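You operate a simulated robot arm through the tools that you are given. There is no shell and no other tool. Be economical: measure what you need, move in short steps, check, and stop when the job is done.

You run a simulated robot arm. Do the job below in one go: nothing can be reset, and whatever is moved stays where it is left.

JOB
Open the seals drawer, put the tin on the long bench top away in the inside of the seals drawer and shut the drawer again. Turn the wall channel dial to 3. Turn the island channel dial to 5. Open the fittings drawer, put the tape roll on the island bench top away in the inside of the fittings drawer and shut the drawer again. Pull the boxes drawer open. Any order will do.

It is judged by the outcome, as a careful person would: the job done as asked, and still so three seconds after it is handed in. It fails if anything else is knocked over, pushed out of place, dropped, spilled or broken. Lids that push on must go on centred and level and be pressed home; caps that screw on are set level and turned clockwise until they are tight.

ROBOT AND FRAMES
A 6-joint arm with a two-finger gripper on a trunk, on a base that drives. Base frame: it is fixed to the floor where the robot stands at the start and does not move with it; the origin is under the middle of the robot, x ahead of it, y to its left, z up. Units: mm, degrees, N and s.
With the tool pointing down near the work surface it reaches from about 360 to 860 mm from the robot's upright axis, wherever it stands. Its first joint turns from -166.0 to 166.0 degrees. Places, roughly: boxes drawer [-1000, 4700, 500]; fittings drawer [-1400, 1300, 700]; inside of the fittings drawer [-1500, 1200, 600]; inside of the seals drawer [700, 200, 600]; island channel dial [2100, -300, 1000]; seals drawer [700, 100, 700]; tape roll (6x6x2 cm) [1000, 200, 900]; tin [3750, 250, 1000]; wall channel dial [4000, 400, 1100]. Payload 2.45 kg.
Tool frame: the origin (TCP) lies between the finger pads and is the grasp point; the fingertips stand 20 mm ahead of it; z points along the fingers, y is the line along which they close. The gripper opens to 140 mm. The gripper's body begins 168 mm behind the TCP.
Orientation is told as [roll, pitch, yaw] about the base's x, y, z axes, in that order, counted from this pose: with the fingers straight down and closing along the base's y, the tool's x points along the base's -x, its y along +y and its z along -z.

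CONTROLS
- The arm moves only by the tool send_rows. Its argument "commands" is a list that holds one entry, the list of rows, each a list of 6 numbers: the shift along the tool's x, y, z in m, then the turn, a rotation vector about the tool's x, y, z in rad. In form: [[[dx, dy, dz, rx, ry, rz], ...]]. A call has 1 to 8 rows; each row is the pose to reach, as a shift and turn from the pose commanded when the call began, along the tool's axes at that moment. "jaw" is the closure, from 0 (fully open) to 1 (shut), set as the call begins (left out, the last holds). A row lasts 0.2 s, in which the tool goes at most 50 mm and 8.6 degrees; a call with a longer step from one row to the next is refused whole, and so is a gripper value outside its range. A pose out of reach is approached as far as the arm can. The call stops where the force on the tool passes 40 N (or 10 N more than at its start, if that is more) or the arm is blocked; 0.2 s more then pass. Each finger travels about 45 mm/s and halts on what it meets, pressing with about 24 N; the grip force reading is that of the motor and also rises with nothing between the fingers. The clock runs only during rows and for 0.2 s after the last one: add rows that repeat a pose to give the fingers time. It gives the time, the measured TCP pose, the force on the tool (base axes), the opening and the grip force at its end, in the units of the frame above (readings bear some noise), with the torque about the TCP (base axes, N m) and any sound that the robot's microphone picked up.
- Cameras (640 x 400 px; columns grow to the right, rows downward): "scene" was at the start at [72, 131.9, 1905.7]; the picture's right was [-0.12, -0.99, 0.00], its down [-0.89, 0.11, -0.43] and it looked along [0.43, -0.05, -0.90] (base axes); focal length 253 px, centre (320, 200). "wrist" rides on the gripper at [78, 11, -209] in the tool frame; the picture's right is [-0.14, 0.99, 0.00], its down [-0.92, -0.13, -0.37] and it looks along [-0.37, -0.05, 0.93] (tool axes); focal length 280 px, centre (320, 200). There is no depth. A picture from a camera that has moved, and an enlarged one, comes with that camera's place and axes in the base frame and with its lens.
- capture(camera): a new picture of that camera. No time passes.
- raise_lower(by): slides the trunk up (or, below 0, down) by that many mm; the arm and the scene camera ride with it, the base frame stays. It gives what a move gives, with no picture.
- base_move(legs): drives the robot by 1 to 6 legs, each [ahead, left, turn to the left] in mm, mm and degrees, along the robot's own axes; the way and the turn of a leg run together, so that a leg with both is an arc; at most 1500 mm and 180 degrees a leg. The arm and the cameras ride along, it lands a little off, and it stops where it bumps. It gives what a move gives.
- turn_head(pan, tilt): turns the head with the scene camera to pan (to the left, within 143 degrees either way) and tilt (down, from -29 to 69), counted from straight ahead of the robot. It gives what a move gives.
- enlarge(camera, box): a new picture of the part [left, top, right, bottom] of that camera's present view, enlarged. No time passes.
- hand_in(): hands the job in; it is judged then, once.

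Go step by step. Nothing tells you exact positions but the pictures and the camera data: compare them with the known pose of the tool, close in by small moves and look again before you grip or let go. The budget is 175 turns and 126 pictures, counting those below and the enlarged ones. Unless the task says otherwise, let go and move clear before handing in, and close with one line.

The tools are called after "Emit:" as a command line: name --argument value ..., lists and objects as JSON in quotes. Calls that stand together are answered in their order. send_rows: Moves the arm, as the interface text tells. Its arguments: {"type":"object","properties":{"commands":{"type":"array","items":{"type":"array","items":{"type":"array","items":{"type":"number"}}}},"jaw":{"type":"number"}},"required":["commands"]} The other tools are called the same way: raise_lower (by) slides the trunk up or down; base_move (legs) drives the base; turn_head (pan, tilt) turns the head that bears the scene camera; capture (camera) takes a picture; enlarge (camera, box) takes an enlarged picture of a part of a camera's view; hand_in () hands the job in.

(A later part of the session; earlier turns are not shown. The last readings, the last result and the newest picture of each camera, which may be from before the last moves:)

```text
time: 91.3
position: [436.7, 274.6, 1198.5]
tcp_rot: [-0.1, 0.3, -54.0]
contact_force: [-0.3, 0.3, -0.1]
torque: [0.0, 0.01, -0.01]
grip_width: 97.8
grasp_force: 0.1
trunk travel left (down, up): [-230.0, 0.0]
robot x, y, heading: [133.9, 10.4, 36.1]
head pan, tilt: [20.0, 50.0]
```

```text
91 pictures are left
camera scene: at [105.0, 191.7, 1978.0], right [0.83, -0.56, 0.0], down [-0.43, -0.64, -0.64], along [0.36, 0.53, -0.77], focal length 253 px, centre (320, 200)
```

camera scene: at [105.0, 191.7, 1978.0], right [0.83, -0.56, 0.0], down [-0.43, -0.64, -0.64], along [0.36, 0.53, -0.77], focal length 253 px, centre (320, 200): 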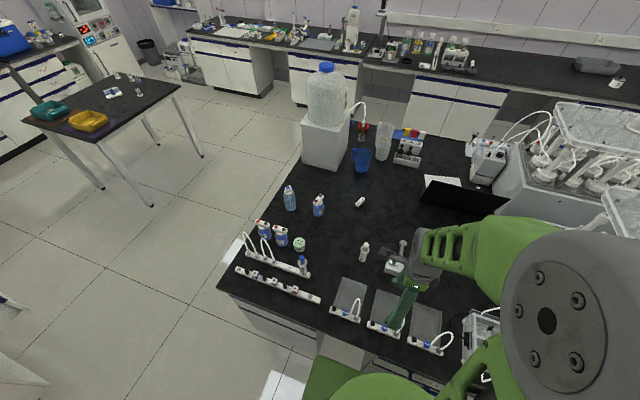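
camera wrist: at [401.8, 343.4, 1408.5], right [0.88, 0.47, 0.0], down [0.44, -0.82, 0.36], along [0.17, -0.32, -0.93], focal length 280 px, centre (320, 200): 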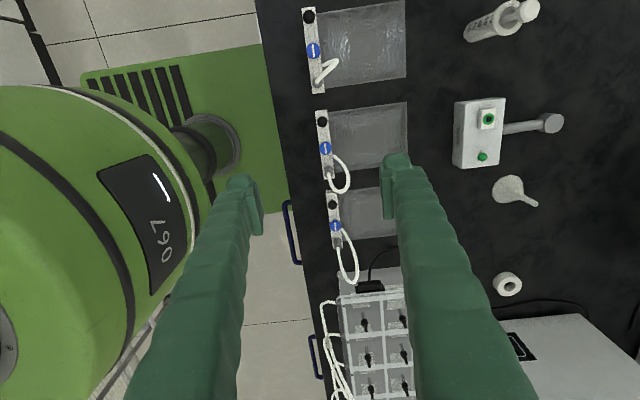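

The apparatus' left face is ~100 mm clear of the tape, so a vertical grasp is fine. I shift the base right and slightly ahead to bring it in reach.

Emit:
base_move --legs '[[10, -90, 0]]'

Emit:
send_rows --commands '[[[-0.02, 0.04, 0, 0, 0, 0], [-0.04, 0.08, 0, 0, 0, 0], [-0.06, 0.12, 0, 0, 0, 0], [-0.08, 0.16, 0, 0, 0, 0], [-0.1, 0.2, 0, 0, 0, 0], [-0.12, 0.24, 0, 0, 0, 0], [-0.14, 0.28, 0, 0, 0, 0]]]'

Emit:
capture --camera "wrist"

Emit:
capture --camera "scene"

```text
time: 92.8
position: [498.1, 208.6, 1199.5]
tcp_rot: [0.0, 0.3, -54.2]
contact_force: [-0.3, -0.9, -0.4]
torque: [0.03, -0.01, -0.01]
grip_width: 98.2
grasp_force: 0.1
trunk travel left (down, up): [-230.0, 0.0]
robot x, y, heading: [197.9, -56.6, 36.4]
head pan, tilt: [20.0, 50.0]
```

```text
time: 94.4
position: [809.7, 255.2, 1198.4]
tcp_rot: [-0.3, 0.3, -54.3]
contact_force: [1.2, 0.7, -0.3]
torque: [0.0, 0.1, 0.01]
grip_width: 98.0
grasp_force: 0.0
trunk travel left (down, up): [-230.0, 0.0]
robot x, y, heading: [194.7, -56.4, 36.3]
head pan, tilt: [20.0, 50.0]
```

```text
90 pictures are left
camera wrist: at [773.5, 324.3, 1407.8], right [0.88, 0.47, 0.0], down [0.44, -0.82, 0.36], along [0.17, -0.32, -0.93], focal length 280 px, centre (320, 200)
```

wrist: 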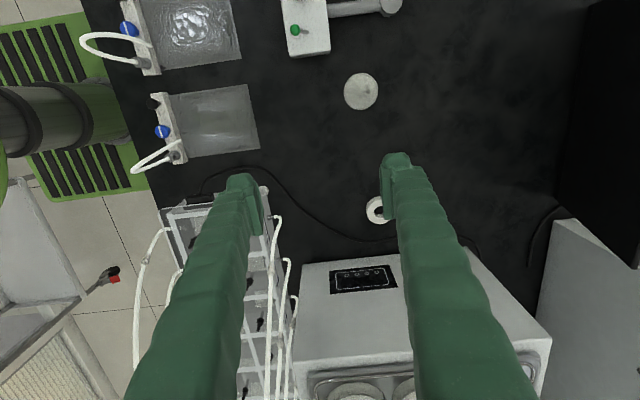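

```text
89 pictures are left
camera scene: at [168.0, 126.3, 1978.0], right [0.83, -0.56, 0.0], down [-0.43, -0.64, -0.64], along [0.36, 0.53, -0.77], focal length 253 px, centre (320, 200)
```

scene: 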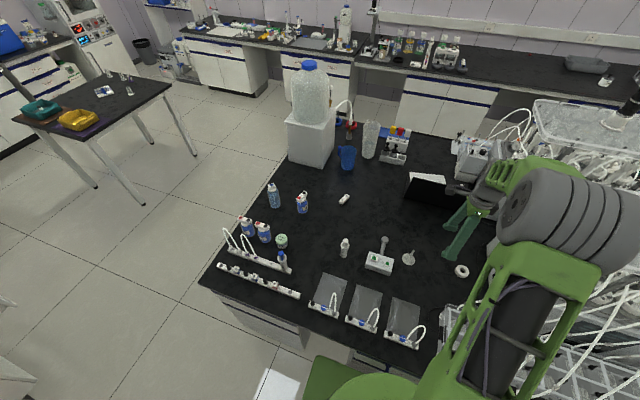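

Nothing is touching. I move over the tape and begin to lower, then recheck.

Emit:
send_rows --commands '[[[-0.035, 0.0216, 0, 0, 0, 0], [-0.07, 0.0432, 0, 0, 0, 0], [-0.105, 0.0648, 0, 0, 0, 0], [-0.14, 0.0864, 0, 0, 0, 0], [-0.175, 0.108, 0, 0, 0, 0], [-0.175, 0.108, 0.045, 0, 0, 0], [-0.175, 0.108, 0.09, 0, 0, 0], [-0.175, 0.108, 0.135, 0, 0, 0]]]'

Emit:
capture --camera "wrist"

Emit:
capture --camera "scene"

```text
time: 96.2
position: [996.2, 182.4, 1065.5]
tcp_rot: [0.0, 0.2, -54.2]
contact_force: [0.6, 0.4, -0.3]
torque: [-0.01, 0.02, 0.02]
grip_width: 97.7
grasp_force: 0.0
trunk travel left (down, up): [-230.0, 0.0]
robot x, y, heading: [193.9, -56.1, 36.5]
head pan, tilt: [20.0, 50.0]
```

```text
88 pictures are left
camera wrist: at [959.8, 250.1, 1273.3], right [0.88, 0.47, 0.0], down [0.44, -0.82, 0.36], along [0.17, -0.32, -0.93], focal length 280 px, centre (320, 200)
```

wrist: 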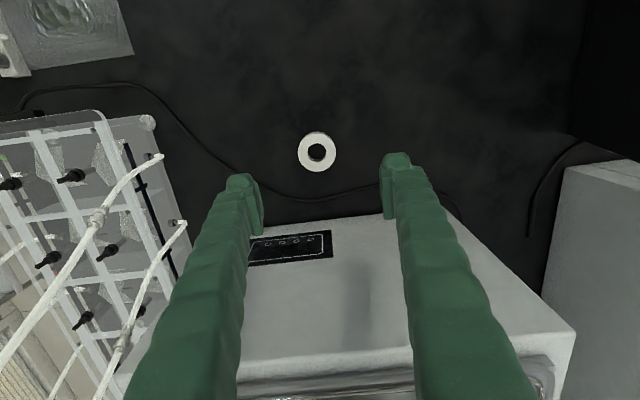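

```text
87 pictures are left
camera scene: at [166.8, 126.1, 1978.0], right [0.83, -0.56, 0.0], down [-0.43, -0.64, -0.64], along [0.36, 0.53, -0.77], focal length 253 px, centre (320, 200)
```

scene: 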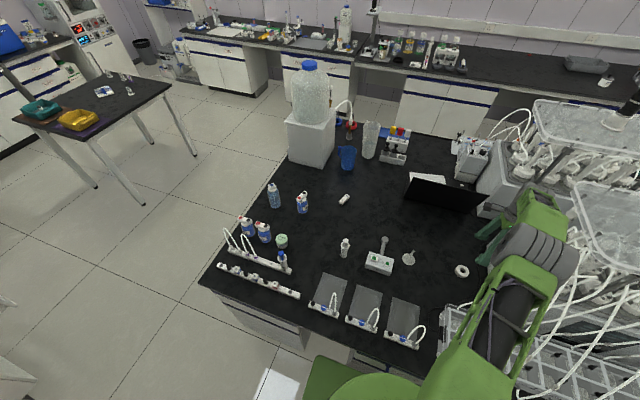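

The tape is right below the TCP (offset ~9 mm). I descend toward it.

Emit:
send_rows --commands '[[[-0.003, -0.003, 0.04, 0, 0, 0], [-0.006, -0.005, 0.08, 0, 0, 0], [-0.006, -0.005, 0.12, 0, 0, 0], [-0.006, -0.005, 0.15, 0, 0, 0], [-0.006, -0.005, 0.175, 0, 0, 0]]]' --jaw 0.35

Emit:
capture --camera "wrist"

Emit:
capture --camera "scene"

```text
time: 97.4
position: [994.9, 174.0, 888.3]
tcp_rot: [-0.1, 0.3, -54.2]
contact_force: [0.1, 0.6, 1.2]
torque: [-0.04, 0.06, -0.02]
grip_width: 91.1
grasp_force: 0.0
trunk travel left (down, up): [-230.0, 0.0]
robot x, y, heading: [196.6, -57.1, 36.1]
head pan, tilt: [20.0, 50.0]
```

```text
86 pictures are left
camera wrist: at [959.4, 243.6, 1096.3], right [0.88, 0.47, 0.0], down [0.44, -0.82, 0.36], along [0.17, -0.32, -0.93], focal length 280 px, centre (320, 200)
```

wrist: 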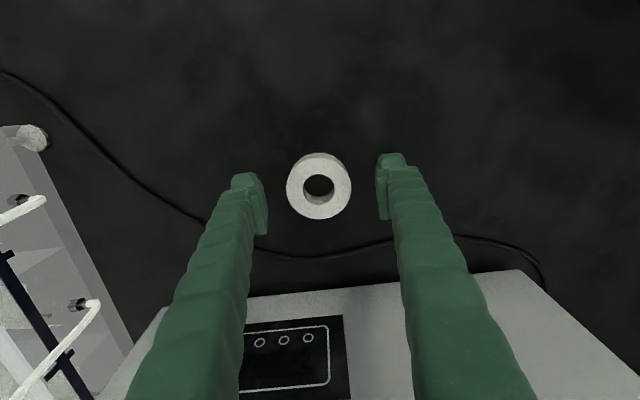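

```text
85 pictures are left
camera scene: at [166.6, 126.0, 1978.0], right [0.83, -0.56, 0.0], down [-0.43, -0.64, -0.64], along [0.36, 0.53, -0.77], focal length 253 px, centre (320, 200)
```

scene: 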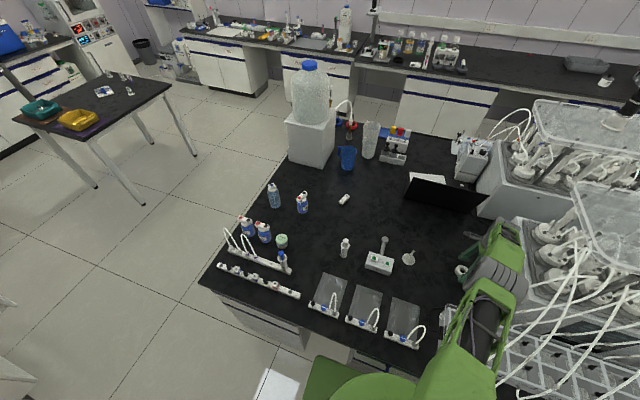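

The tape is centred; its top is ~40 mm below the TCP. I lower to just above the bench and close.

Emit:
send_rows --commands '[[[-0.004, 0, 0.015, 0, 0, 0], [-0.007, 0, 0.028, 0, 0, 0], [-0.007, 0, 0.035, 0, 0, 0]]]'

Emit:
send_rows --commands '[[[0, 0, 0, 0, 0, 0], [0, 0, 0, 0, 0, 0], [0, 0, 0, 0, 0, 0], [0, 0, 0, 0, 0, 0]]]' --jaw 1.0

Emit:
capture --camera "wrist"

```text
time: 98.2
position: [998.9, 172.8, 867.4]
tcp_rot: [0.6, 0.1, -54.2]
contact_force: [-7.2, 1.0, 17.1]
torque: [-0.59, 0.93, -0.37]
grip_width: 97.4
grasp_force: 4.5
out of reach, approached as far as the arm can: row 2, 3
trunk travel left (down, up): [-230.0, 0.0]
robot x, y, heading: [196.2, -58.6, 36.1]
head pan, tilt: [20.0, 50.0]
stopped in row 3: the force on the tool passed its limit at 48 N (the readings are from after the stop); the commanded pose is now the measured one
```

```text
time: 98.8
position: [994.9, 167.5, 868.5]
tcp_rot: [0.0, 0.2, -54.2]
contact_force: [-19.7, -9.6, 30.4]
torque: [-1.45, 1.57, -0.44]
grip_width: 66.6
grasp_force: 15.4
trunk travel left (down, up): [-230.0, 0.0]
robot x, y, heading: [198.1, -57.9, 36.2]
head pan, tilt: [20.0, 50.0]
stopped in row 2: the force on the tool passed its limit at 43 N (the readings are from after the stop); the commanded pose is now the measured one
```

```text
84 pictures are left
camera wrist: at [958.9, 236.8, 1077.4], right [0.88, 0.47, 0.0], down [0.44, -0.82, 0.37], along [0.17, -0.32, -0.93], focal length 280 px, centre (320, 200)
```

wrist: 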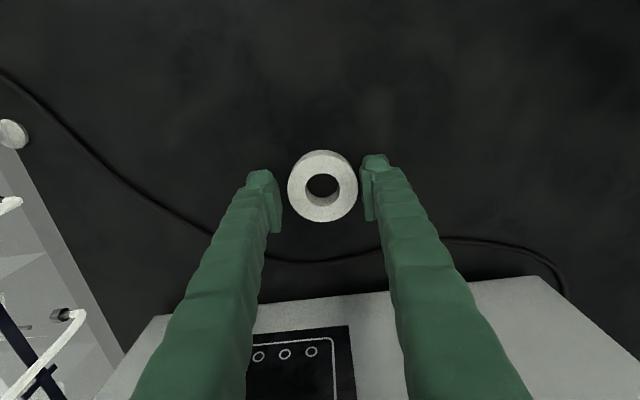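

The fingertips were touching the bench; I lift 4 mm and close.

Emit:
send_rows --commands '[[[0, 0, -0.005, 0, 0, 0], [0, 0, -0.005, 0, 0, 0]]]' --jaw 0.5

Emit:
send_rows --commands '[[[0, 0, 0, 0, 0, 0], [0, 0, 0, 0, 0, 0], [0, 0, 0, 0, 0, 0], [0, 0, 0, 0, 0, 0]]]' --jaw 1.0

Emit:
capture --camera "wrist"

```text
time: 99.4
position: [996.3, 170.2, 868.3]
tcp_rot: [0.0, 0.2, -54.2]
contact_force: [0.3, -2.7, 2.8]
torque: [-0.16, 0.1, 0.11]
grip_width: 71.5
grasp_force: 1.0
trunk travel left (down, up): [-230.0, 0.0]
robot x, y, heading: [195.9, -57.1, 36.1]
head pan, tilt: [20.0, 50.0]
```

```text
time: 100.4
position: [996.8, 171.3, 869.6]
tcp_rot: [0.2, 0.2, -54.2]
contact_force: [-0.7, 0.8, 5.4]
torque: [-0.12, 0.14, -0.04]
grip_width: 53.4
grasp_force: 24.1
trunk travel left (down, up): [-230.0, 0.0]
robot x, y, heading: [193.9, -56.4, 36.2]
head pan, tilt: [20.0, 50.0]
```

```text
83 pictures are left
camera wrist: at [960.5, 239.1, 1078.1], right [0.88, 0.47, 0.0], down [0.44, -0.82, 0.36], along [0.17, -0.32, -0.93], focal length 280 px, centre (320, 200)
```

wrist: 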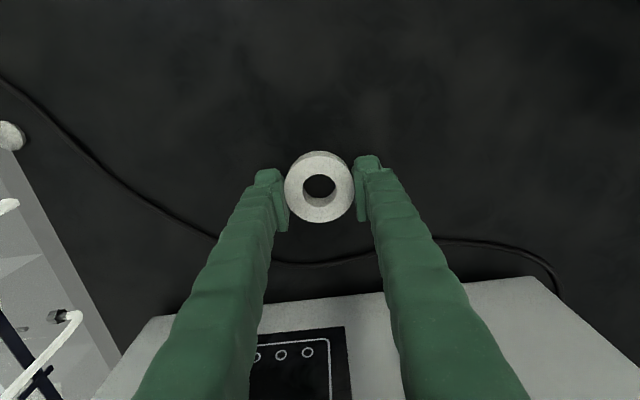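

The grip is at 53 mm with 24 N — holding. I lift and check.

Emit:
send_rows --commands '[[[0, 0, -0.02, 0, 0, 0], [0, 0, -0.06, 0, 0, 0], [0, 0, -0.1, 0, 0, 0], [0, 0, -0.14, 0, 0, 0], [0, 0, -0.18, 0, 0, 0], [0, 0, -0.22, 0, 0, 0], [0, 0, -0.26, 0, 0, 0], [0, 0, -0.3, 0, 0, 0]]]'

Emit:
capture --camera "wrist"

```text
time: 102.2
position: [999.2, 168.9, 1171.0]
tcp_rot: [0.1, 0.2, -54.1]
contact_force: [-0.8, 0.1, -0.2]
torque: [0.02, -0.03, -0.03]
grip_width: 53.6
grasp_force: 23.8
trunk travel left (down, up): [-230.0, 0.0]
robot x, y, heading: [195.2, -55.2, 36.0]
head pan, tilt: [20.0, 50.0]
```

```text
82 pictures are left
camera wrist: at [961.7, 237.8, 1379.2], right [0.88, 0.47, 0.0], down [0.44, -0.82, 0.36], along [0.17, -0.32, -0.93], focal length 280 px, centre (320, 200)
```

wrist: 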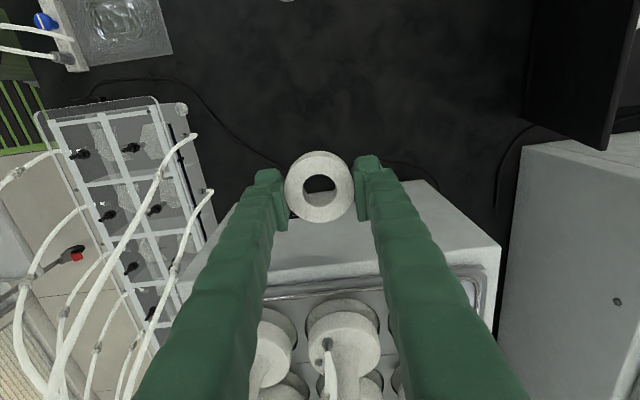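

The tape is held. I retract the arm to travel pose.

Emit:
send_rows --commands '[[[0.035, -0.02, -0.005, 0, 0, 0], [0.07, -0.04, -0.01, 0, 0, 0], [0.105, -0.06, -0.015, 0, 0, 0], [0.14, -0.08, -0.02, 0, 0, 0], [0.175, -0.1, -0.025, 0, 0, 0], [0.2, -0.135, -0.03, 0, 0, 0], [0.225, -0.17, -0.03, 0, 0, 0], [0.25, -0.21, -0.03, 0, 0, 0]]]'

Emit:
send_rows --commands '[[[0.01, -0.04, 0, 0, 0, 0], [0.02, -0.08, 0, 0, 0, 0], [0.03, -0.12, 0, 0, 0, 0], [0.04, -0.16, 0, 0, 0, 0]]]'

Emit:
base_move --legs '[[-140, 0, 0], [0, 0, 90], [900, 0, 0], [450, 0, 0], [300, -560, 0], [400, 0, 0]]'

```text
time: 104.0
position: [676.6, 246.0, 1199.0]
tcp_rot: [0.3, 0.2, -54.2]
contact_force: [0.4, -0.4, -0.3]
torque: [0.0, -0.1, -0.02]
grip_width: 53.3
grasp_force: 23.9
trunk travel left (down, up): [-230.0, 0.0]
robot x, y, heading: [194.1, -58.3, 36.3]
head pan, tilt: [20.0, 50.0]
```

```text
time: 105.0
position: [527.0, 184.4, 1198.7]
tcp_rot: [0.1, 0.2, -54.2]
contact_force: [-0.1, 0.7, -0.2]
torque: [0.06, -0.03, -0.01]
grip_width: 53.7
grasp_force: 23.5
trunk travel left (down, up): [-230.0, 0.0]
robot x, y, heading: [196.6, -53.2, 36.2]
head pan, tilt: [20.0, 50.0]
```

```text
time: 123.8
position: [-870.8, 2183.2, 1198.9]
tcp_rot: [0.1, 0.2, 34.3]
contact_force: [-0.1, 0.1, 0.3]
torque: [-0.02, -0.04, 0.0]
grip_width: 53.3
grasp_force: 23.7
trunk travel left (down, up): [-230.0, 0.0]
robot x, y, heading: [-639.6, 1843.2, 124.7]
head pan, tilt: [20.0, 50.0]
```

I'm in front of the fittings drawer; I turn to face it.

Emit:
base_move --legs '[[0, 0, 91.5]]'

Emit:
turn_head --pan 10 --tilt 60

Emit:
capture --camera "scene"

Emit:
capture --camera "wrist"

```text
time: 128.0
position: [-975.7, 1611.8, 1199.1]
tcp_rot: [0.1, 0.2, 124.5]
contact_force: [0.2, -0.5, -0.8]
torque: [0.02, 0.01, 0.0]
grip_width: 53.6
grasp_force: 24.0
trunk travel left (down, up): [-230.0, 0.0]
robot x, y, heading: [-641.4, 1844.3, -145.3]
head pan, tilt: [20.0, 50.0]
```

```text
time: 128.8
position: [-976.6, 1610.8, 1199.9]
tcp_rot: [0.0, 0.2, 124.5]
contact_force: [0.6, -0.2, -0.3]
torque: [0.01, 0.01, 0.0]
grip_width: 53.4
grasp_force: 24.3
trunk travel left (down, up): [-230.0, 0.0]
robot x, y, heading: [-638.8, 1844.3, -145.2]
head pan, tilt: [10.0, 60.0]
```

```text
81 pictures are left
camera scene: at [-613.3, 1677.4, 1965.5], right [-0.7, 0.71, 0.0], down [0.61, 0.61, -0.5], along [-0.36, -0.35, -0.87], focal length 253 px, centre (320, 200)
```

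scene: 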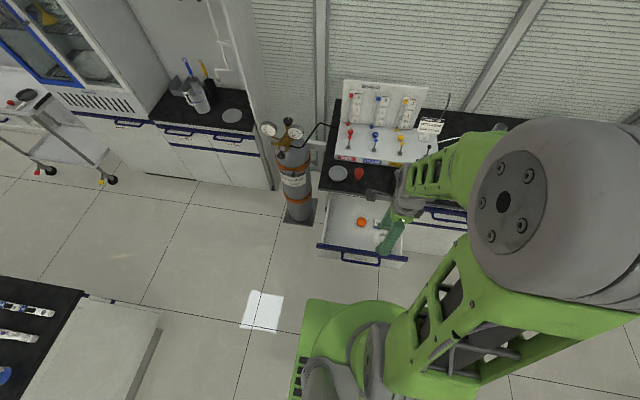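

```text
80 pictures are left
camera wrist: at [-939.7, 1541.6, 1407.7], right [-0.89, -0.45, 0.0], down [-0.42, 0.83, 0.36], along [-0.16, 0.33, -0.93], focal length 280 px, centre (320, 200)
```

wrist: 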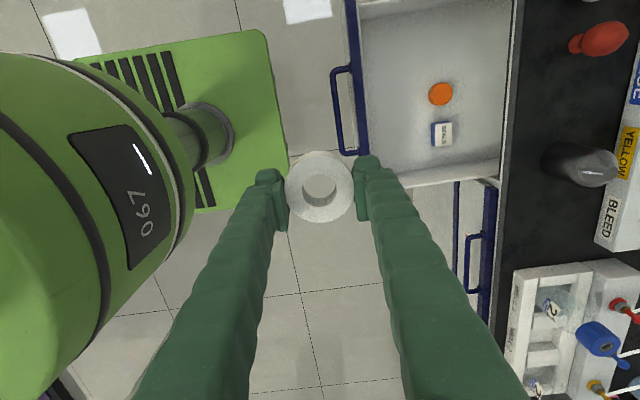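

The drawer holds an orange cap and a small box; free space lies on their left. I move the tape above [-1085,1380].

Emit:
send_rows --commands '[[[0.0214, 0.0367, 0, 0, 0, 0], [0.0429, 0.0735, 0, 0, 0, 0], [0.0643, 0.11, 0, 0, 0, 0], [0.0857, 0.147, 0, 0, 0, 0], [0.107, 0.1837, 0, 0, 0, 0], [0.1286, 0.2205, 0, 0, 0, 0], [0.1286, 0.2205, 0.045, 0, 0, 0], [0.1286, 0.2205, 0.09, 0, 0, 0]]]'

Emit:
send_rows --commands '[[[0, 0, 0.04, 0, 0, 0], [0, 0, 0.08, 0, 0, 0], [0, 0, 0.12, 0, 0, 0], [0, 0, 0.16, 0, 0, 0]]]'

Emit:
capture --camera "wrist"

Emit:
enlarge --camera "scene" --box '[290, 160, 450, 280]'

```text
time: 130.6
position: [-1085.5, 1377.6, 1110.8]
tcp_rot: [0.0, 0.3, 124.5]
contact_force: [-0.3, 0.7, 0.6]
torque: [0.03, -0.01, 0.03]
grip_width: 53.4
grasp_force: 23.8
trunk travel left (down, up): [-230.0, 0.0]
robot x, y, heading: [-640.9, 1843.5, -145.1]
head pan, tilt: [10.0, 60.0]
```

```text
time: 131.6
position: [-1083.7, 1381.2, 951.1]
tcp_rot: [0.0, 0.2, 124.5]
contact_force: [-0.3, -1.0, -1.3]
torque: [0.02, 0.0, 0.01]
grip_width: 53.3
grasp_force: 24.1
trunk travel left (down, up): [-230.0, 0.0]
robot x, y, heading: [-637.5, 1843.7, -145.1]
head pan, tilt: [10.0, 60.0]
```

```text
79 pictures are left
camera wrist: at [-1047.8, 1310.6, 1160.1], right [-0.89, -0.45, 0.0], down [-0.42, 0.83, 0.36], along [-0.16, 0.33, -0.93], focal length 280 px, centre (320, 200)
```

wrist: 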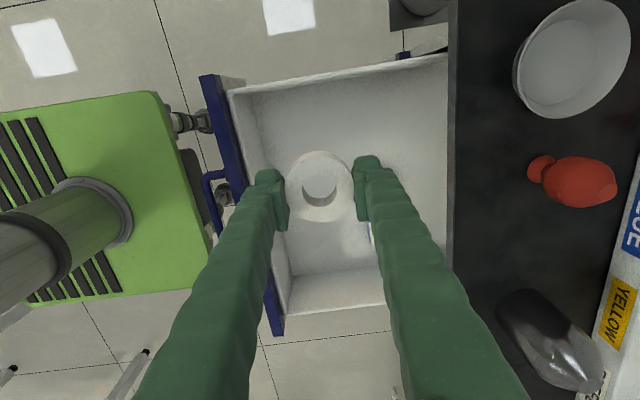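

```text
3.33 times, centred on (370, 220) of scene
camera zoom: at [-613.8, 1676.9, 1965.4], right [-0.7, 0.71, 0.0], down [0.62, 0.61, -0.5], along [-0.35, -0.35, -0.87], focal length 842 px, centre (153, 133)
```

zoom: 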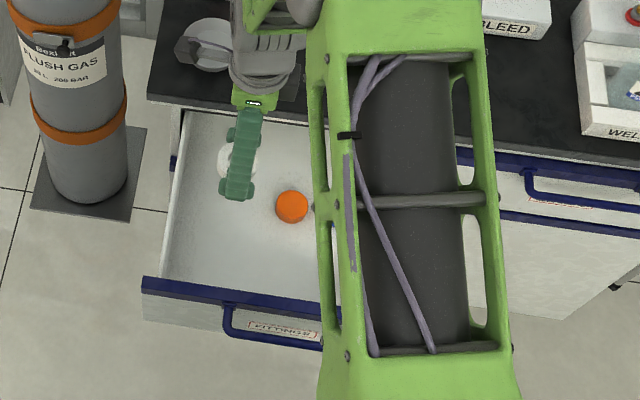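

The tape will land clear of the orange cap. I lower into the drawer and feel for the floor.

Emit:
send_rows --commands '[[[0, 0, 0.04, 0, 0, 0], [0, 0, 0.08, 0, 0, 0], [0, 0, 0.12, 0, 0, 0], [0, 0, 0.16, 0, 0, 0], [0, 0, 0.19, 0, 0, 0]]]'

Emit:
capture --camera "wrist"

```text
time: 132.8
position: [-1081.3, 1377.2, 760.8]
tcp_rot: [0.1, 0.1, 124.5]
contact_force: [0.5, 0.3, -0.4]
torque: [0.01, -0.04, 0.04]
grip_width: 53.5
grasp_force: 24.4
trunk travel left (down, up): [-230.0, 0.0]
robot x, y, heading: [-638.0, 1845.9, -145.2]
head pan, tilt: [10.0, 60.0]
```

```text
77 pictures are left
camera wrist: at [-1046.1, 1307.9, 969.5], right [-0.89, -0.45, 0.0], down [-0.42, 0.83, 0.36], along [-0.16, 0.33, -0.93], focal length 280 px, centre (320, 200)
```

wrist: 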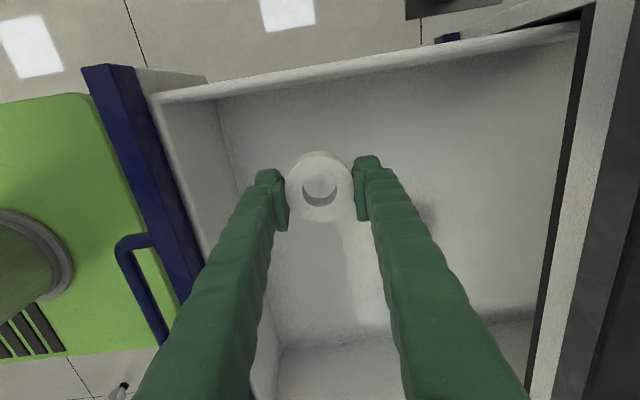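

Emit:
send_rows --commands '[[[0, 0, 0.01, 0, 0, 0], [0, 0, 0.02, 0, 0, 0], [0, 0, 0.03, 0, 0, 0], [0, 0, 0.04, 0, 0, 0], [0, 0, 0.05, 0, 0, 0], [0, 0, 0.06, 0, 0, 0], [0, 0, 0.07, 0, 0, 0], [0, 0, 0.08, 0, 0, 0]]]'

```text
time: 134.6
position: [-1080.8, 1378.7, 681.4]
tcp_rot: [0.1, 0.2, 124.4]
contact_force: [0.6, 0.2, -1.1]
torque: [-0.01, 0.0, 0.01]
grip_width: 53.5
grasp_force: 24.0
trunk travel left (down, up): [-230.0, 0.0]
robot x, y, heading: [-633.9, 1847.6, -145.0]
head pan, tilt: [10.0, 60.0]
```

No contact yet; I check the view.

Emit:
capture --camera "wrist"

Emit:
enlarge --camera "scene" --box '[290, 160, 450, 280]'

```text
76 pictures are left
camera wrist: at [-1045.6, 1308.8, 889.7], right [-0.89, -0.45, 0.0], down [-0.42, 0.83, 0.36], along [-0.16, 0.33, -0.93], focal length 280 px, centre (320, 200)
```

wrist: 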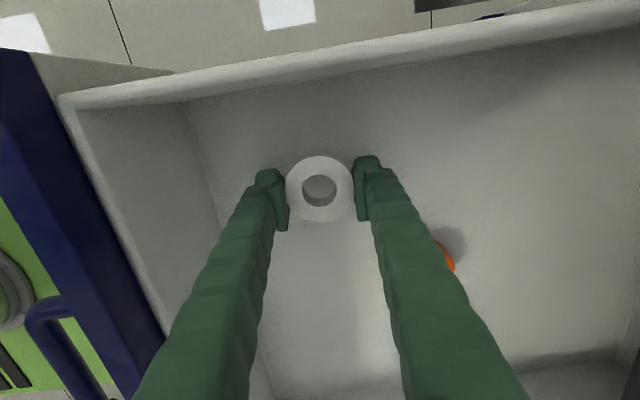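

```text
3.33 times, centred on (370, 220) of scene
camera zoom: at [-613.4, 1677.3, 1965.4], right [-0.7, 0.71, 0.0], down [0.61, 0.61, -0.5], along [-0.35, -0.35, -0.87], focal length 842 px, centre (153, 133)
```

zoom: 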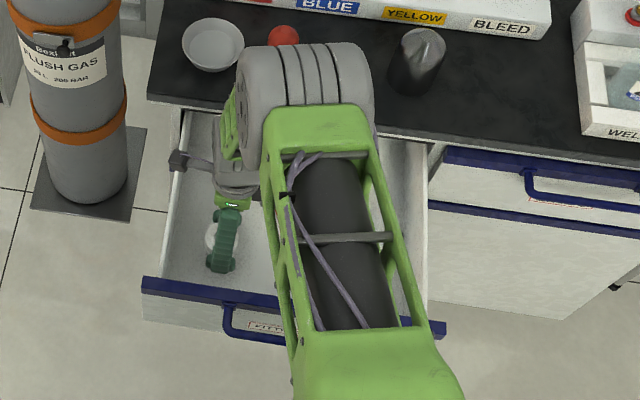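

Near the floor now; I creep down further.

Emit:
send_rows --commands '[[[0, 0, 0.006, 0, 0, 0], [0, 0, 0.012, 0, 0, 0], [0, 0, 0.018, 0, 0, 0], [0, 0, 0.024, 0, 0, 0], [0, 0, 0.03, 0, 0, 0]]]'

Emit:
capture --camera "wrist"

```text
time: 135.8
position: [-1084.2, 1377.7, 651.8]
tcp_rot: [0.3, 0.2, 124.5]
contact_force: [-1.2, 1.3, 15.0]
torque: [0.31, -0.39, 0.07]
grip_width: 53.6
grasp_force: 23.7
trunk travel left (down, up): [-230.0, 0.0]
robot x, y, heading: [-636.0, 1848.5, -145.1]
head pan, tilt: [10.0, 60.0]
```

```text
74 pictures are left
camera wrist: at [-1047.9, 1308.0, 860.1], right [-0.89, -0.45, 0.0], down [-0.42, 0.83, 0.36], along [-0.17, 0.32, -0.93], focal length 280 px, centre (320, 200)
```

wrist: 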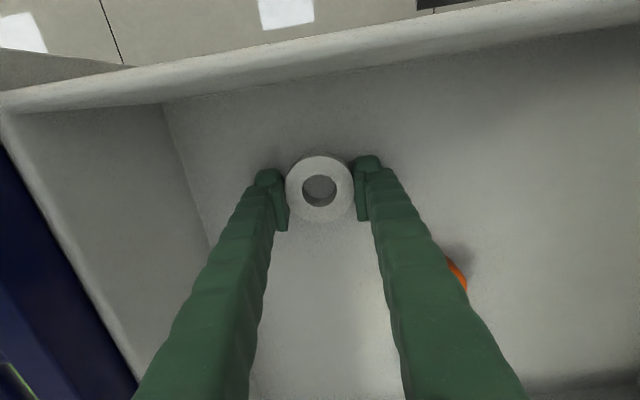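

Floor contact. I open modestly and rise.

Emit:
send_rows --commands '[[[0, 0, -0.002, 0, 0, 0], [0, 0, -0.002, 0, 0, 0], [0, 0, -0.002, 0, 0, 0], [0, 0, -0.03, 0, 0, 0], [0, 0, -0.07, 0, 0, 0], [0, 0, -0.115, 0, 0, 0], [0, 0, -0.16, 0, 0, 0], [0, 0, -0.205, 0, 0, 0]]]' --jaw 0.45

Emit:
capture --camera "wrist"

```text
time: 137.6
position: [-1080.9, 1379.8, 857.4]
tcp_rot: [0.1, 0.1, 124.6]
contact_force: [-1.0, -0.2, 0.2]
torque: [-0.02, 0.03, -0.02]
grip_width: 77.1
grasp_force: 0.1
trunk travel left (down, up): [-230.0, 0.0]
robot x, y, heading: [-639.7, 1847.4, -145.2]
head pan, tilt: [10.0, 60.0]
```

```text
73 pictures are left
camera wrist: at [-1046.0, 1310.0, 1066.5], right [-0.89, -0.45, 0.0], down [-0.42, 0.83, 0.37], along [-0.16, 0.33, -0.93], focal length 280 px, centre (320, 200)
```

wrist: 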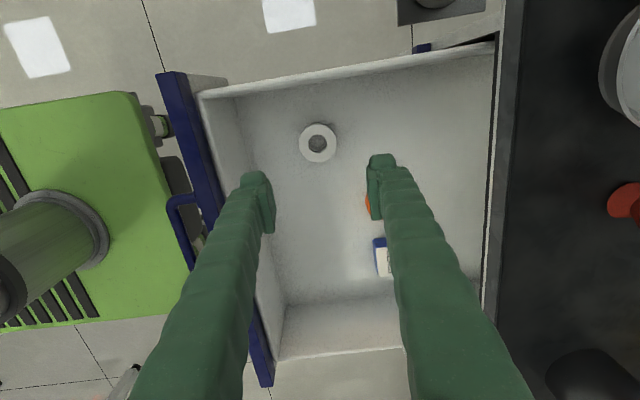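

The tape lies in the drawer. Now I close the jaws and move in front of the handle to push the drawer shut.

Emit:
send_rows --commands '[[[0, 0, -0.045, 0, 0, 0], [0, 0, -0.09, 0, 0, 0], [-0.0175, -0.035, -0.09, 0, 0, 0], [-0.035, -0.07, -0.09, 0, 0, 0], [-0.0525, -0.104, -0.09, 0, 0, 0], [-0.07, -0.139, -0.09, 0, 0, 0], [-0.0875, -0.174, -0.09, 0, 0, 0], [-0.105, -0.208, -0.09, 0, 0, 0]]]' --jaw 1.0

Emit:
capture --camera "wrist"

```text
time: 139.3
position: [-973.8, 1583.4, 944.5]
tcp_rot: [0.1, 0.2, 124.5]
contact_force: [-0.3, 0.2, 0.1]
torque: [-0.05, 0.01, 0.01]
grip_width: 0.0
grasp_force: 24.3
trunk travel left (down, up): [-230.0, 0.0]
robot x, y, heading: [-637.8, 1842.5, -145.3]
head pan, tilt: [10.0, 60.0]
```

```text
72 pictures are left
camera wrist: at [-937.5, 1513.9, 1152.3], right [-0.89, -0.45, 0.0], down [-0.42, 0.83, 0.36], along [-0.16, 0.33, -0.93], focal length 280 px, centre (320, 200)
```

wrist: 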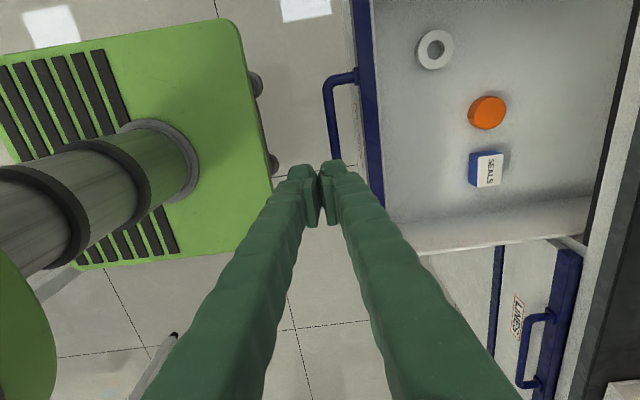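

The bar is only ~15 mm ahead of the fingers; I back off 45 mm, then lower to handle height.

Emit:
send_rows --commands '[[[0.005, -0.025, 0, 0, 0, 0], [0.01, -0.047, 0, 0, 0, 0], [0.01, -0.047, 0.045, 0, 0, 0], [0.01, -0.047, 0.09, 0, 0, 0], [0.01, -0.047, 0.135, 0, 0, 0], [0.01, -0.047, 0.18, 0, 0, 0], [0.01, -0.047, 0.195, 0, 0, 0]]]'

Emit:
capture --camera "wrist"

```text
time: 140.9
position: [-926.3, 1601.9, 749.3]
tcp_rot: [0.1, 0.2, 124.5]
contact_force: [0.8, -1.2, -0.2]
torque: [0.01, 0.01, 0.04]
grip_width: 0.0
grasp_force: 24.5
trunk travel left (down, up): [-230.0, 0.0]
robot x, y, heading: [-636.2, 1845.4, -145.1]
head pan, tilt: [10.0, 60.0]
```

```text
71 pictures are left
camera wrist: at [-890.7, 1531.6, 957.5], right [-0.89, -0.45, 0.0], down [-0.42, 0.83, 0.36], along [-0.16, 0.33, -0.93], focal length 280 px, centre (320, 200)
```

wrist: 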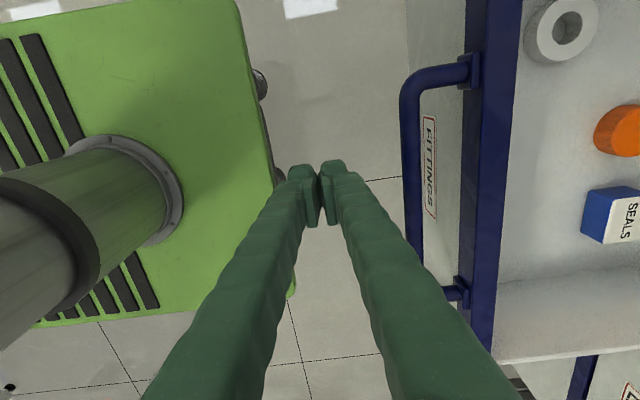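

Handle is centred ahead of the closed fingers. I push the drawer in.

Emit:
send_rows --commands '[[[0, 0.03, 0, 0, 0, 0], [0, 0.055, 0, 0, 0, 0], [0, 0.08, 0, 0, 0, 0], [0, 0.105, 0, 0, 0, 0], [0, 0.13, 0, 0, 0, 0], [0, 0.155, 0, 0, 0, 0], [0, 0.18, 0, 0, 0, 0], [0, 0.205, 0, 0, 0, 0]]]'

Emit:
send_rows --commands '[[[0, 0.02, 0, 0, 0, 0], [0, 0.04, 0, 0, 0, 0], [0, 0.06, 0, 0, 0, 0], [0, 0.08, 0, 0, 0, 0], [0, 0.1, 0, 0, 0, 0]]]'

Emit:
capture --camera "wrist"

```text
time: 142.8
position: [-1097.4, 1484.7, 748.9]
tcp_rot: [0.2, 0.2, 124.6]
contact_force: [-0.4, -0.3, -0.6]
torque: [-0.02, 0.02, 0.0]
grip_width: 0.0
grasp_force: 23.7
trunk travel left (down, up): [-230.0, 0.0]
robot x, y, heading: [-639.1, 1843.5, -145.0]
head pan, tilt: [10.0, 60.0]
```

```text
time: 143.9
position: [-1177.3, 1427.5, 750.3]
tcp_rot: [0.1, 0.2, 124.4]
contact_force: [-0.1, -0.1, 0.2]
torque: [0.01, 0.03, -0.01]
grip_width: 0.0
grasp_force: 23.4
trunk travel left (down, up): [-230.0, 0.0]
robot x, y, heading: [-640.2, 1844.7, -145.4]
head pan, tilt: [10.0, 60.0]
```

```text
70 pictures are left
camera wrist: at [-1142.8, 1358.0, 958.5], right [-0.89, -0.45, 0.0], down [-0.42, 0.83, 0.36], along [-0.16, 0.33, -0.93], focal length 280 px, centre (320, 200)
```

wrist: 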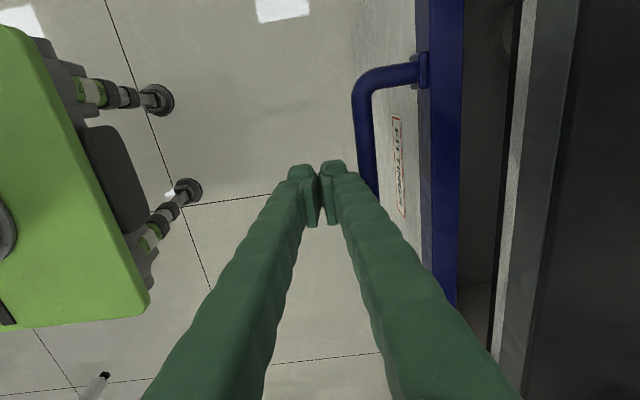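

About 60 mm remains. I push on until it seats.

Emit:
send_rows --commands '[[[0, 0.02, 0, 0, 0, 0], [0, 0.04, 0, 0, 0, 0], [0, 0.055, 0, 0, 0, 0], [0, 0.07, 0, 0, 0, 0], [0, 0.08, 0, 0, 0, 0], [0, 0.09, 0, 0, 0, 0], [0, 0.1, 0, 0, 0, 0]]]'

Emit:
capture --camera "wrist"

```text
time: 144.7
position: [-1207.5, 1407.0, 744.6]
tcp_rot: [-1.7, 0.1, 124.7]
contact_force: [10.4, 6.8, 3.3]
torque: [-0.16, 0.12, 0.2]
grip_width: 0.0
grasp_force: 23.7
trunk travel left (down, up): [-230.0, 0.0]
robot x, y, heading: [-637.2, 1847.2, -145.2]
head pan, tilt: [10.0, 60.0]
stopped in row 3: the force on the tool passed its limit at 49 N (the readings are from after the stop); the commanded pose is now the measured one
```

```text
69 pictures are left
camera wrist: at [-1177.2, 1333.1, 954.0], right [-0.89, -0.45, -0.03], down [-0.43, 0.82, 0.37], along [-0.14, 0.34, -0.93], focal length 280 px, centre (320, 200)
```

wrist: 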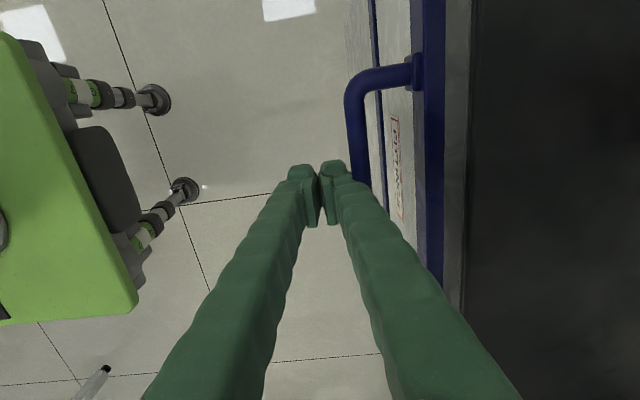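

It looks shut; I press once more gently to be sure, then back off.

Emit:
send_rows --commands '[[[0, 0.005, 0, 0.03, 0, 0], [0, 0.01, 0, 0.03, 0, 0], [0, 0.016, 0, 0.03, 0, 0]]]'

Emit:
send_rows --commands '[[[0, -0.03, 0, 0, 0, 0], [0, -0.06, 0, 0, 0, 0], [0, -0.06, -0.045, 0, 0, 0], [0, -0.06, -0.09, 0, 0, 0], [0, -0.06, -0.135, 0, 0, 0], [0, -0.06, -0.18, 0, 0, 0]]]'

Emit:
capture --camera "wrist"

```text
time: 145.3
position: [-1207.7, 1407.9, 744.3]
tcp_rot: [-4.2, 0.1, 124.7]
contact_force: [10.2, 5.1, 4.0]
torque: [-0.2, 0.16, 0.17]
grip_width: 0.0
grasp_force: 24.2
trunk travel left (down, up): [-230.0, 0.0]
robot x, y, heading: [-635.2, 1846.7, -145.7]
head pan, tilt: [10.0, 60.0]
stopped in row 2: the force on the tool passed its limit at 46 N (the readings are from after the stop); the commanded pose is now the measured one
```

```text
time: 146.7
position: [-1170.7, 1433.0, 929.5]
tcp_rot: [-3.9, 0.1, 124.7]
contact_force: [-0.4, -0.1, -0.3]
torque: [-0.02, 0.01, 0.0]
grip_width: 0.2
grasp_force: 24.1
trunk travel left (down, up): [-230.0, 0.0]
robot x, y, heading: [-638.2, 1844.6, -145.3]
head pan, tilt: [10.0, 60.0]
```

```text
68 pictures are left
camera wrist: at [-1147.8, 1354.5, 1136.8], right [-0.89, -0.45, -0.07], down [-0.44, 0.82, 0.37], along [-0.11, 0.36, -0.92], focal length 280 px, centre (320, 200)
```

wrist: 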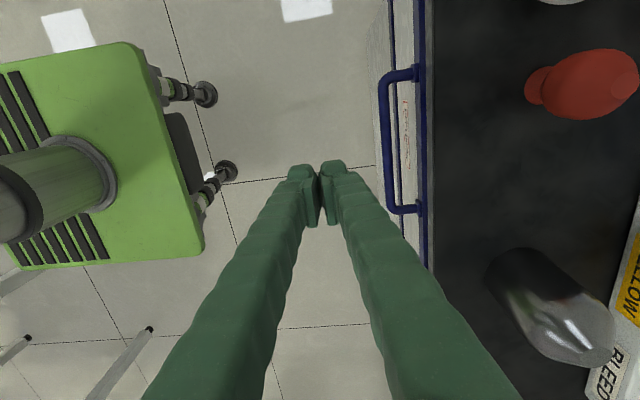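

The fittings drawer is shut. Next the boxes drawer at the back wall: I retract the arm, turn and drive down the aisle.

Emit:
send_rows --commands '[[[0, -0.045, -0.03, -0.03, 0, 0], [0, -0.09, -0.06, -0.068, 0, 0], [0, -0.135, -0.09, -0.068, 0, 0], [0, -0.18, -0.12, -0.068, 0, 0], [0, -0.225, -0.15, -0.068, 0, 0], [0, -0.26, -0.17, -0.068, 0, 0]]]'

Emit:
base_move --legs '[[0, 0, -89.5], [1500, 0, 0], [150, 0, 0]]'

Emit:
turn_head --pan -40 --tilt 30

Emit:
capture --camera "scene"

```text
refused: row 1 steps farther than a row can; nothing moved
```

```text
time: 158.8
position: [-2038.8, 3714.7, 928.4]
tcp_rot: [-3.8, 0.2, 34.8]
contact_force: [-0.4, 0.7, -0.4]
torque: [-0.07, -0.03, 0.01]
grip_width: 0.0
grasp_force: 23.9
trunk travel left (down, up): [-230.0, 0.0]
robot x, y, heading: [-1625.2, 3182.5, 124.9]
head pan, tilt: [10.0, 60.0]
```

```text
time: 160.0
position: [-2039.4, 3713.5, 928.7]
tcp_rot: [-3.9, 0.2, 34.8]
contact_force: [-0.3, -0.1, -0.2]
torque: [0.01, -0.03, 0.0]
grip_width: 0.0
grasp_force: 23.8
trunk travel left (down, up): [-230.0, 0.0]
robot x, y, heading: [-1621.4, 3180.8, 125.1]
head pan, tilt: [-40.0, 30.0]
```

```text
67 pictures are left
camera scene: at [-1736.3, 3197.4, 2007.5], right [1.0, -0.09, 0.0], down [-0.04, -0.5, -0.87], along [0.08, 0.86, -0.5], focal length 253 px, centre (320, 200)
```

scene: 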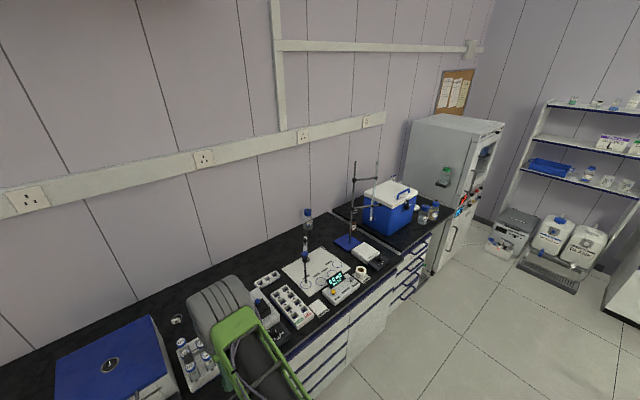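

One command was refused for a too long step, but the drive went free. I retract the arm now before going on.

Emit:
send_rows --commands '[[[0, -0.04, -0.025, -0.03, 0, 0], [0, -0.08, -0.05, -0.068, 0, 0], [0, -0.12, -0.075, -0.068, 0, 0], [0, -0.16, -0.1, -0.068, 0, 0], [0, -0.2, -0.125, -0.068, 0, 0], [0, -0.24, -0.15, -0.068, 0, 0], [0, -0.27, -0.17, -0.068, 0, 0]]]'

Emit:
enlarge --camera "scene" --box '[320, 180, 480, 300]'

```text
time: 161.6
position: [-1890.3, 3503.1, 1117.0]
tcp_rot: [0.2, 0.1, 34.9]
contact_force: [-0.1, -0.4, 1.2]
torque: [0.02, 0.02, -0.02]
grip_width: 0.0
grasp_force: 23.9
trunk travel left (down, up): [-230.0, 0.0]
robot x, y, heading: [-1622.9, 3180.9, 124.9]
head pan, tilt: [-40.0, 30.0]
```

```text
3.33 times, centred on (400, 240) of scene
camera zoom: at [-1735.2, 3196.1, 2007.7], right [1.0, -0.09, 0.0], down [-0.05, -0.5, -0.87], along [0.08, 0.86, -0.5], focal length 842 px, centre (53, 67)
```

zoom: 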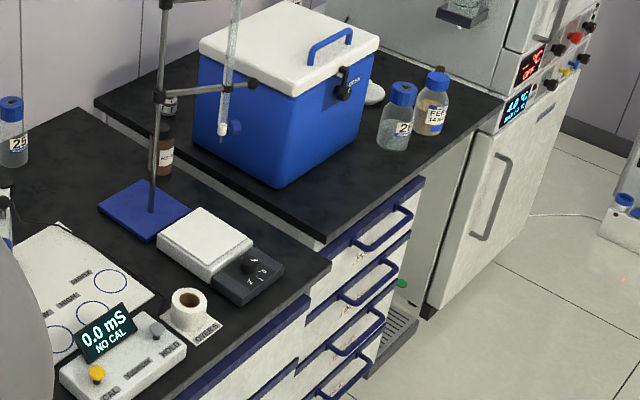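

The cabinet beneath the cooler has labelled drawers. I strafe right to stand before it.

Emit:
base_move --legs '[[0, -1380, 0]]'

Emit:
turn_head --pan 0 --tilt 45

Emit:
capture --camera "scene"

Emit:
capture --camera "wrist"

```text
time: 173.9
position: [-773.2, 4303.3, 1115.9]
tcp_rot: [0.0, 0.1, 36.4]
contact_force: [0.0, -0.4, 0.4]
torque: [-0.01, 0.02, -0.02]
grip_width: 0.1
grasp_force: 24.2
trunk travel left (down, up): [-230.0, 0.0]
robot x, y, heading: [-501.6, 3983.2, 126.4]
head pan, tilt: [-40.0, 30.0]
```

```text
time: 175.0
position: [-774.1, 4301.8, 1116.1]
tcp_rot: [0.0, 0.1, 36.3]
contact_force: [0.2, 1.2, -0.3]
torque: [0.0, -0.02, 0.04]
grip_width: 0.2
grasp_force: 24.2
trunk travel left (down, up): [-230.0, 0.0]
robot x, y, heading: [-496.8, 3988.0, 126.3]
head pan, tilt: [0.0, 45.0]
```

```text
65 pictures are left
camera scene: at [-665.3, 3975.9, 1985.0], right [0.81, 0.59, 0.0], down [0.42, -0.57, -0.71], along [-0.42, 0.57, -0.71], focal length 253 px, centre (320, 200)
```

scene: 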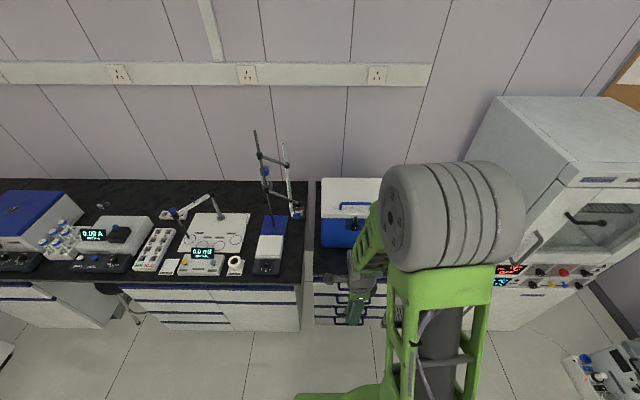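

```text
64 pictures are left
camera wrist: at [-842.1, 4266.2, 1324.4], right [-0.48, 0.88, 0.0], down [0.82, 0.44, 0.37], along [0.32, 0.17, -0.93], focal length 280 px, centre (320, 200)
```

wrist: 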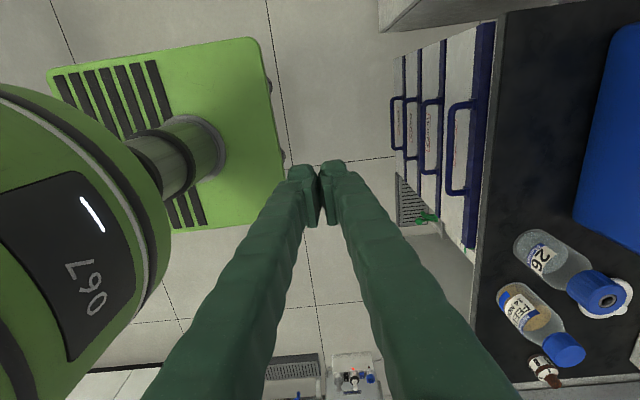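

Emit:
enlarge --camera "wrist" --box '[370, 10, 530, 260]'

Emit:
enlarge --camera "scene" --box '[290, 260, 400, 340]'

```text
1.60 times, centred on (450, 135) of wrist
camera zoom: at [-842.1, 4266.2, 1324.4], right [-0.48, 0.88, 0.0], down [0.82, 0.44, 0.37], along [0.32, 0.17, -0.93], focal length 449 px, centre (112, 304)
```

zoom: 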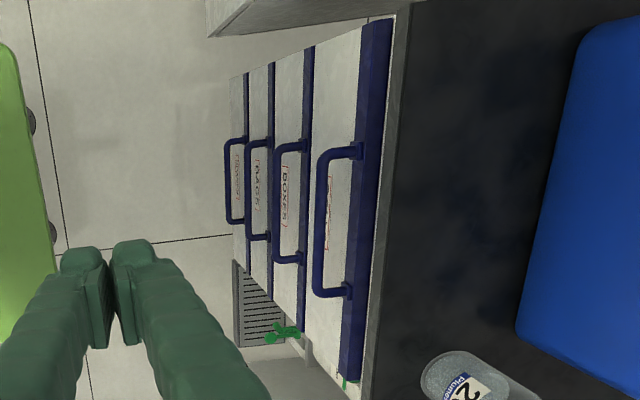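

```text
5.00 times, centred on (345, 300) of scene
camera zoom: at [-665.3, 3975.9, 1985.0], right [0.81, 0.59, 0.0], down [0.42, -0.57, -0.71], along [-0.42, 0.57, -0.71], focal length 1264 px, centre (195, -300)
```

zoom: 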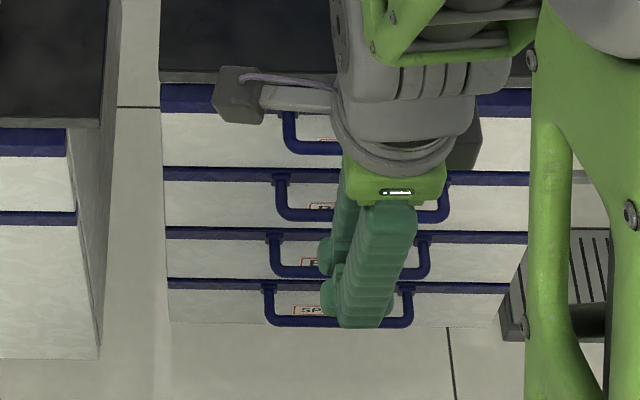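

The second drawer is labelled BOXES; its bar triangulates to [-875,4590,501]. I back up, align, lower the trunk, then tilt the gripper 45 degrees.

Emit:
base_move --legs '[[-120, -50, -1.5]]'

Emit:
raise_lower --by -225

Emit:
send_rows --commands '[[[0, 0.04, 0.0, 0, 0, 0], [0, 0.08, 0.0, 0, 0, 0], [0, 0.12, 0.0, -0.14, 0, 0], [0, 0.16, 0.0, -0.28, 0, 0], [0, 0.2, 0.0, -0.42, 0, 0], [0, 0.22, 0.0, -0.56, 0, 0], [0, 0.22, 0.0, -0.7, 0, 0], [0, 0.22, 0.0, -0.785, 0, 0]]]' --jaw 0.75

Emit:
capture --camera "wrist"

```text
time: 176.3
position: [-656.0, 4240.9, 1117.1]
tcp_rot: [0.1, 0.2, 34.9]
contact_force: [0.7, 0.4, 0.8]
torque: [0.04, 0.07, -0.01]
grip_width: 0.0
grasp_force: 24.1
trunk travel left (down, up): [-230.0, 0.0]
robot x, y, heading: [-389.3, 3915.8, 124.9]
head pan, tilt: [0.0, 45.0]
```

```text
time: 178.7
position: [-655.5, 4241.7, 891.2]
tcp_rot: [0.0, 0.1, 35.0]
contact_force: [0.3, -0.2, 0.3]
torque: [0.01, -0.01, 0.03]
grip_width: 0.0
grasp_force: 24.7
trunk travel left (down, up): [-5.0, 225.0]
robot x, y, heading: [-390.8, 3917.6, 125.0]
head pan, tilt: [0.0, 45.0]
```

```text
time: 180.5
position: [-781.4, 4421.5, 890.2]
tcp_rot: [45.0, -0.1, 34.8]
contact_force: [-0.9, 0.1, -0.7]
torque: [0.02, 0.02, -0.01]
grip_width: 35.0
grasp_force: 0.1
out of reach, approached as far as the arm can: row 5, 6
trunk travel left (down, up): [-5.0, 225.0]
robot x, y, heading: [-389.7, 3921.1, 125.2]
head pan, tilt: [0.0, 45.0]
```

```text
61 pictures are left
camera wrist: at [-765.4, 4261.8, 1045.3], right [-0.29, 0.65, 0.7], down [0.96, 0.24, 0.17], along [-0.06, 0.72, -0.69], focal length 280 px, centre (320, 200)
```

wrist: 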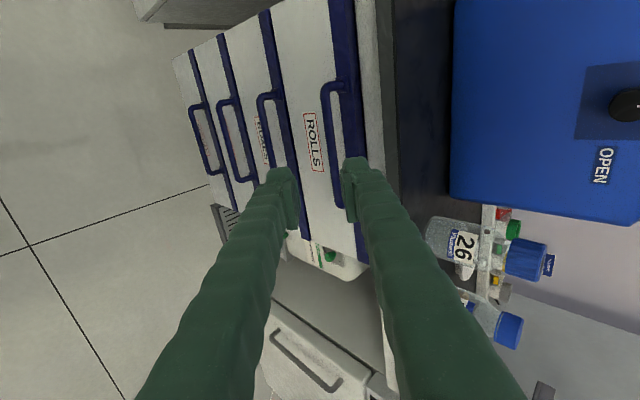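

The top drawer is ROLLS, the second BOXES. I descend to a point ~120 mm short of the second handle.

Emit:
send_rows --commands '[[[-0.002, -0.019, 0.041, 0, 0, 0], [-0.004, -0.038, 0.082, 0, 0, 0], [-0.006, -0.058, 0.123, 0, 0, 0], [-0.008, -0.078, 0.164, 0, 0, 0], [-0.01, -0.098, 0.205, 0, 0, 0], [-0.012, -0.118, 0.247, 0, 0, 0], [-0.013, -0.136, 0.288, 0, 0, 0]]]'

Emit:
capture --camera "wrist"

```text
time: 182.1
position: [-836.2, 4519.0, 591.5]
tcp_rot: [45.1, 0.0, 34.8]
contact_force: [-1.0, 0.0, 0.7]
torque: [-0.03, -0.02, -0.01]
grip_width: 34.9
grasp_force: 0.0
trunk travel left (down, up): [-5.0, 225.0]
robot x, y, heading: [-391.1, 3912.5, 124.8]
head pan, tilt: [0.0, 45.0]
```

```text
60 pictures are left
camera wrist: at [-818.5, 4358.6, 745.4], right [-0.29, 0.65, 0.7], down [0.96, 0.24, 0.17], along [-0.06, 0.72, -0.69], focal length 280 px, centre (320, 200)
```

wrist: 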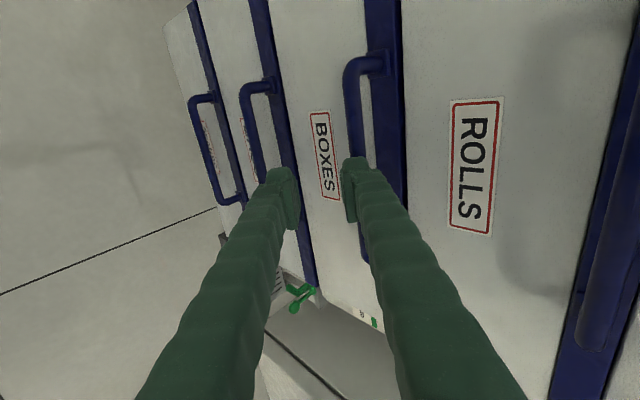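

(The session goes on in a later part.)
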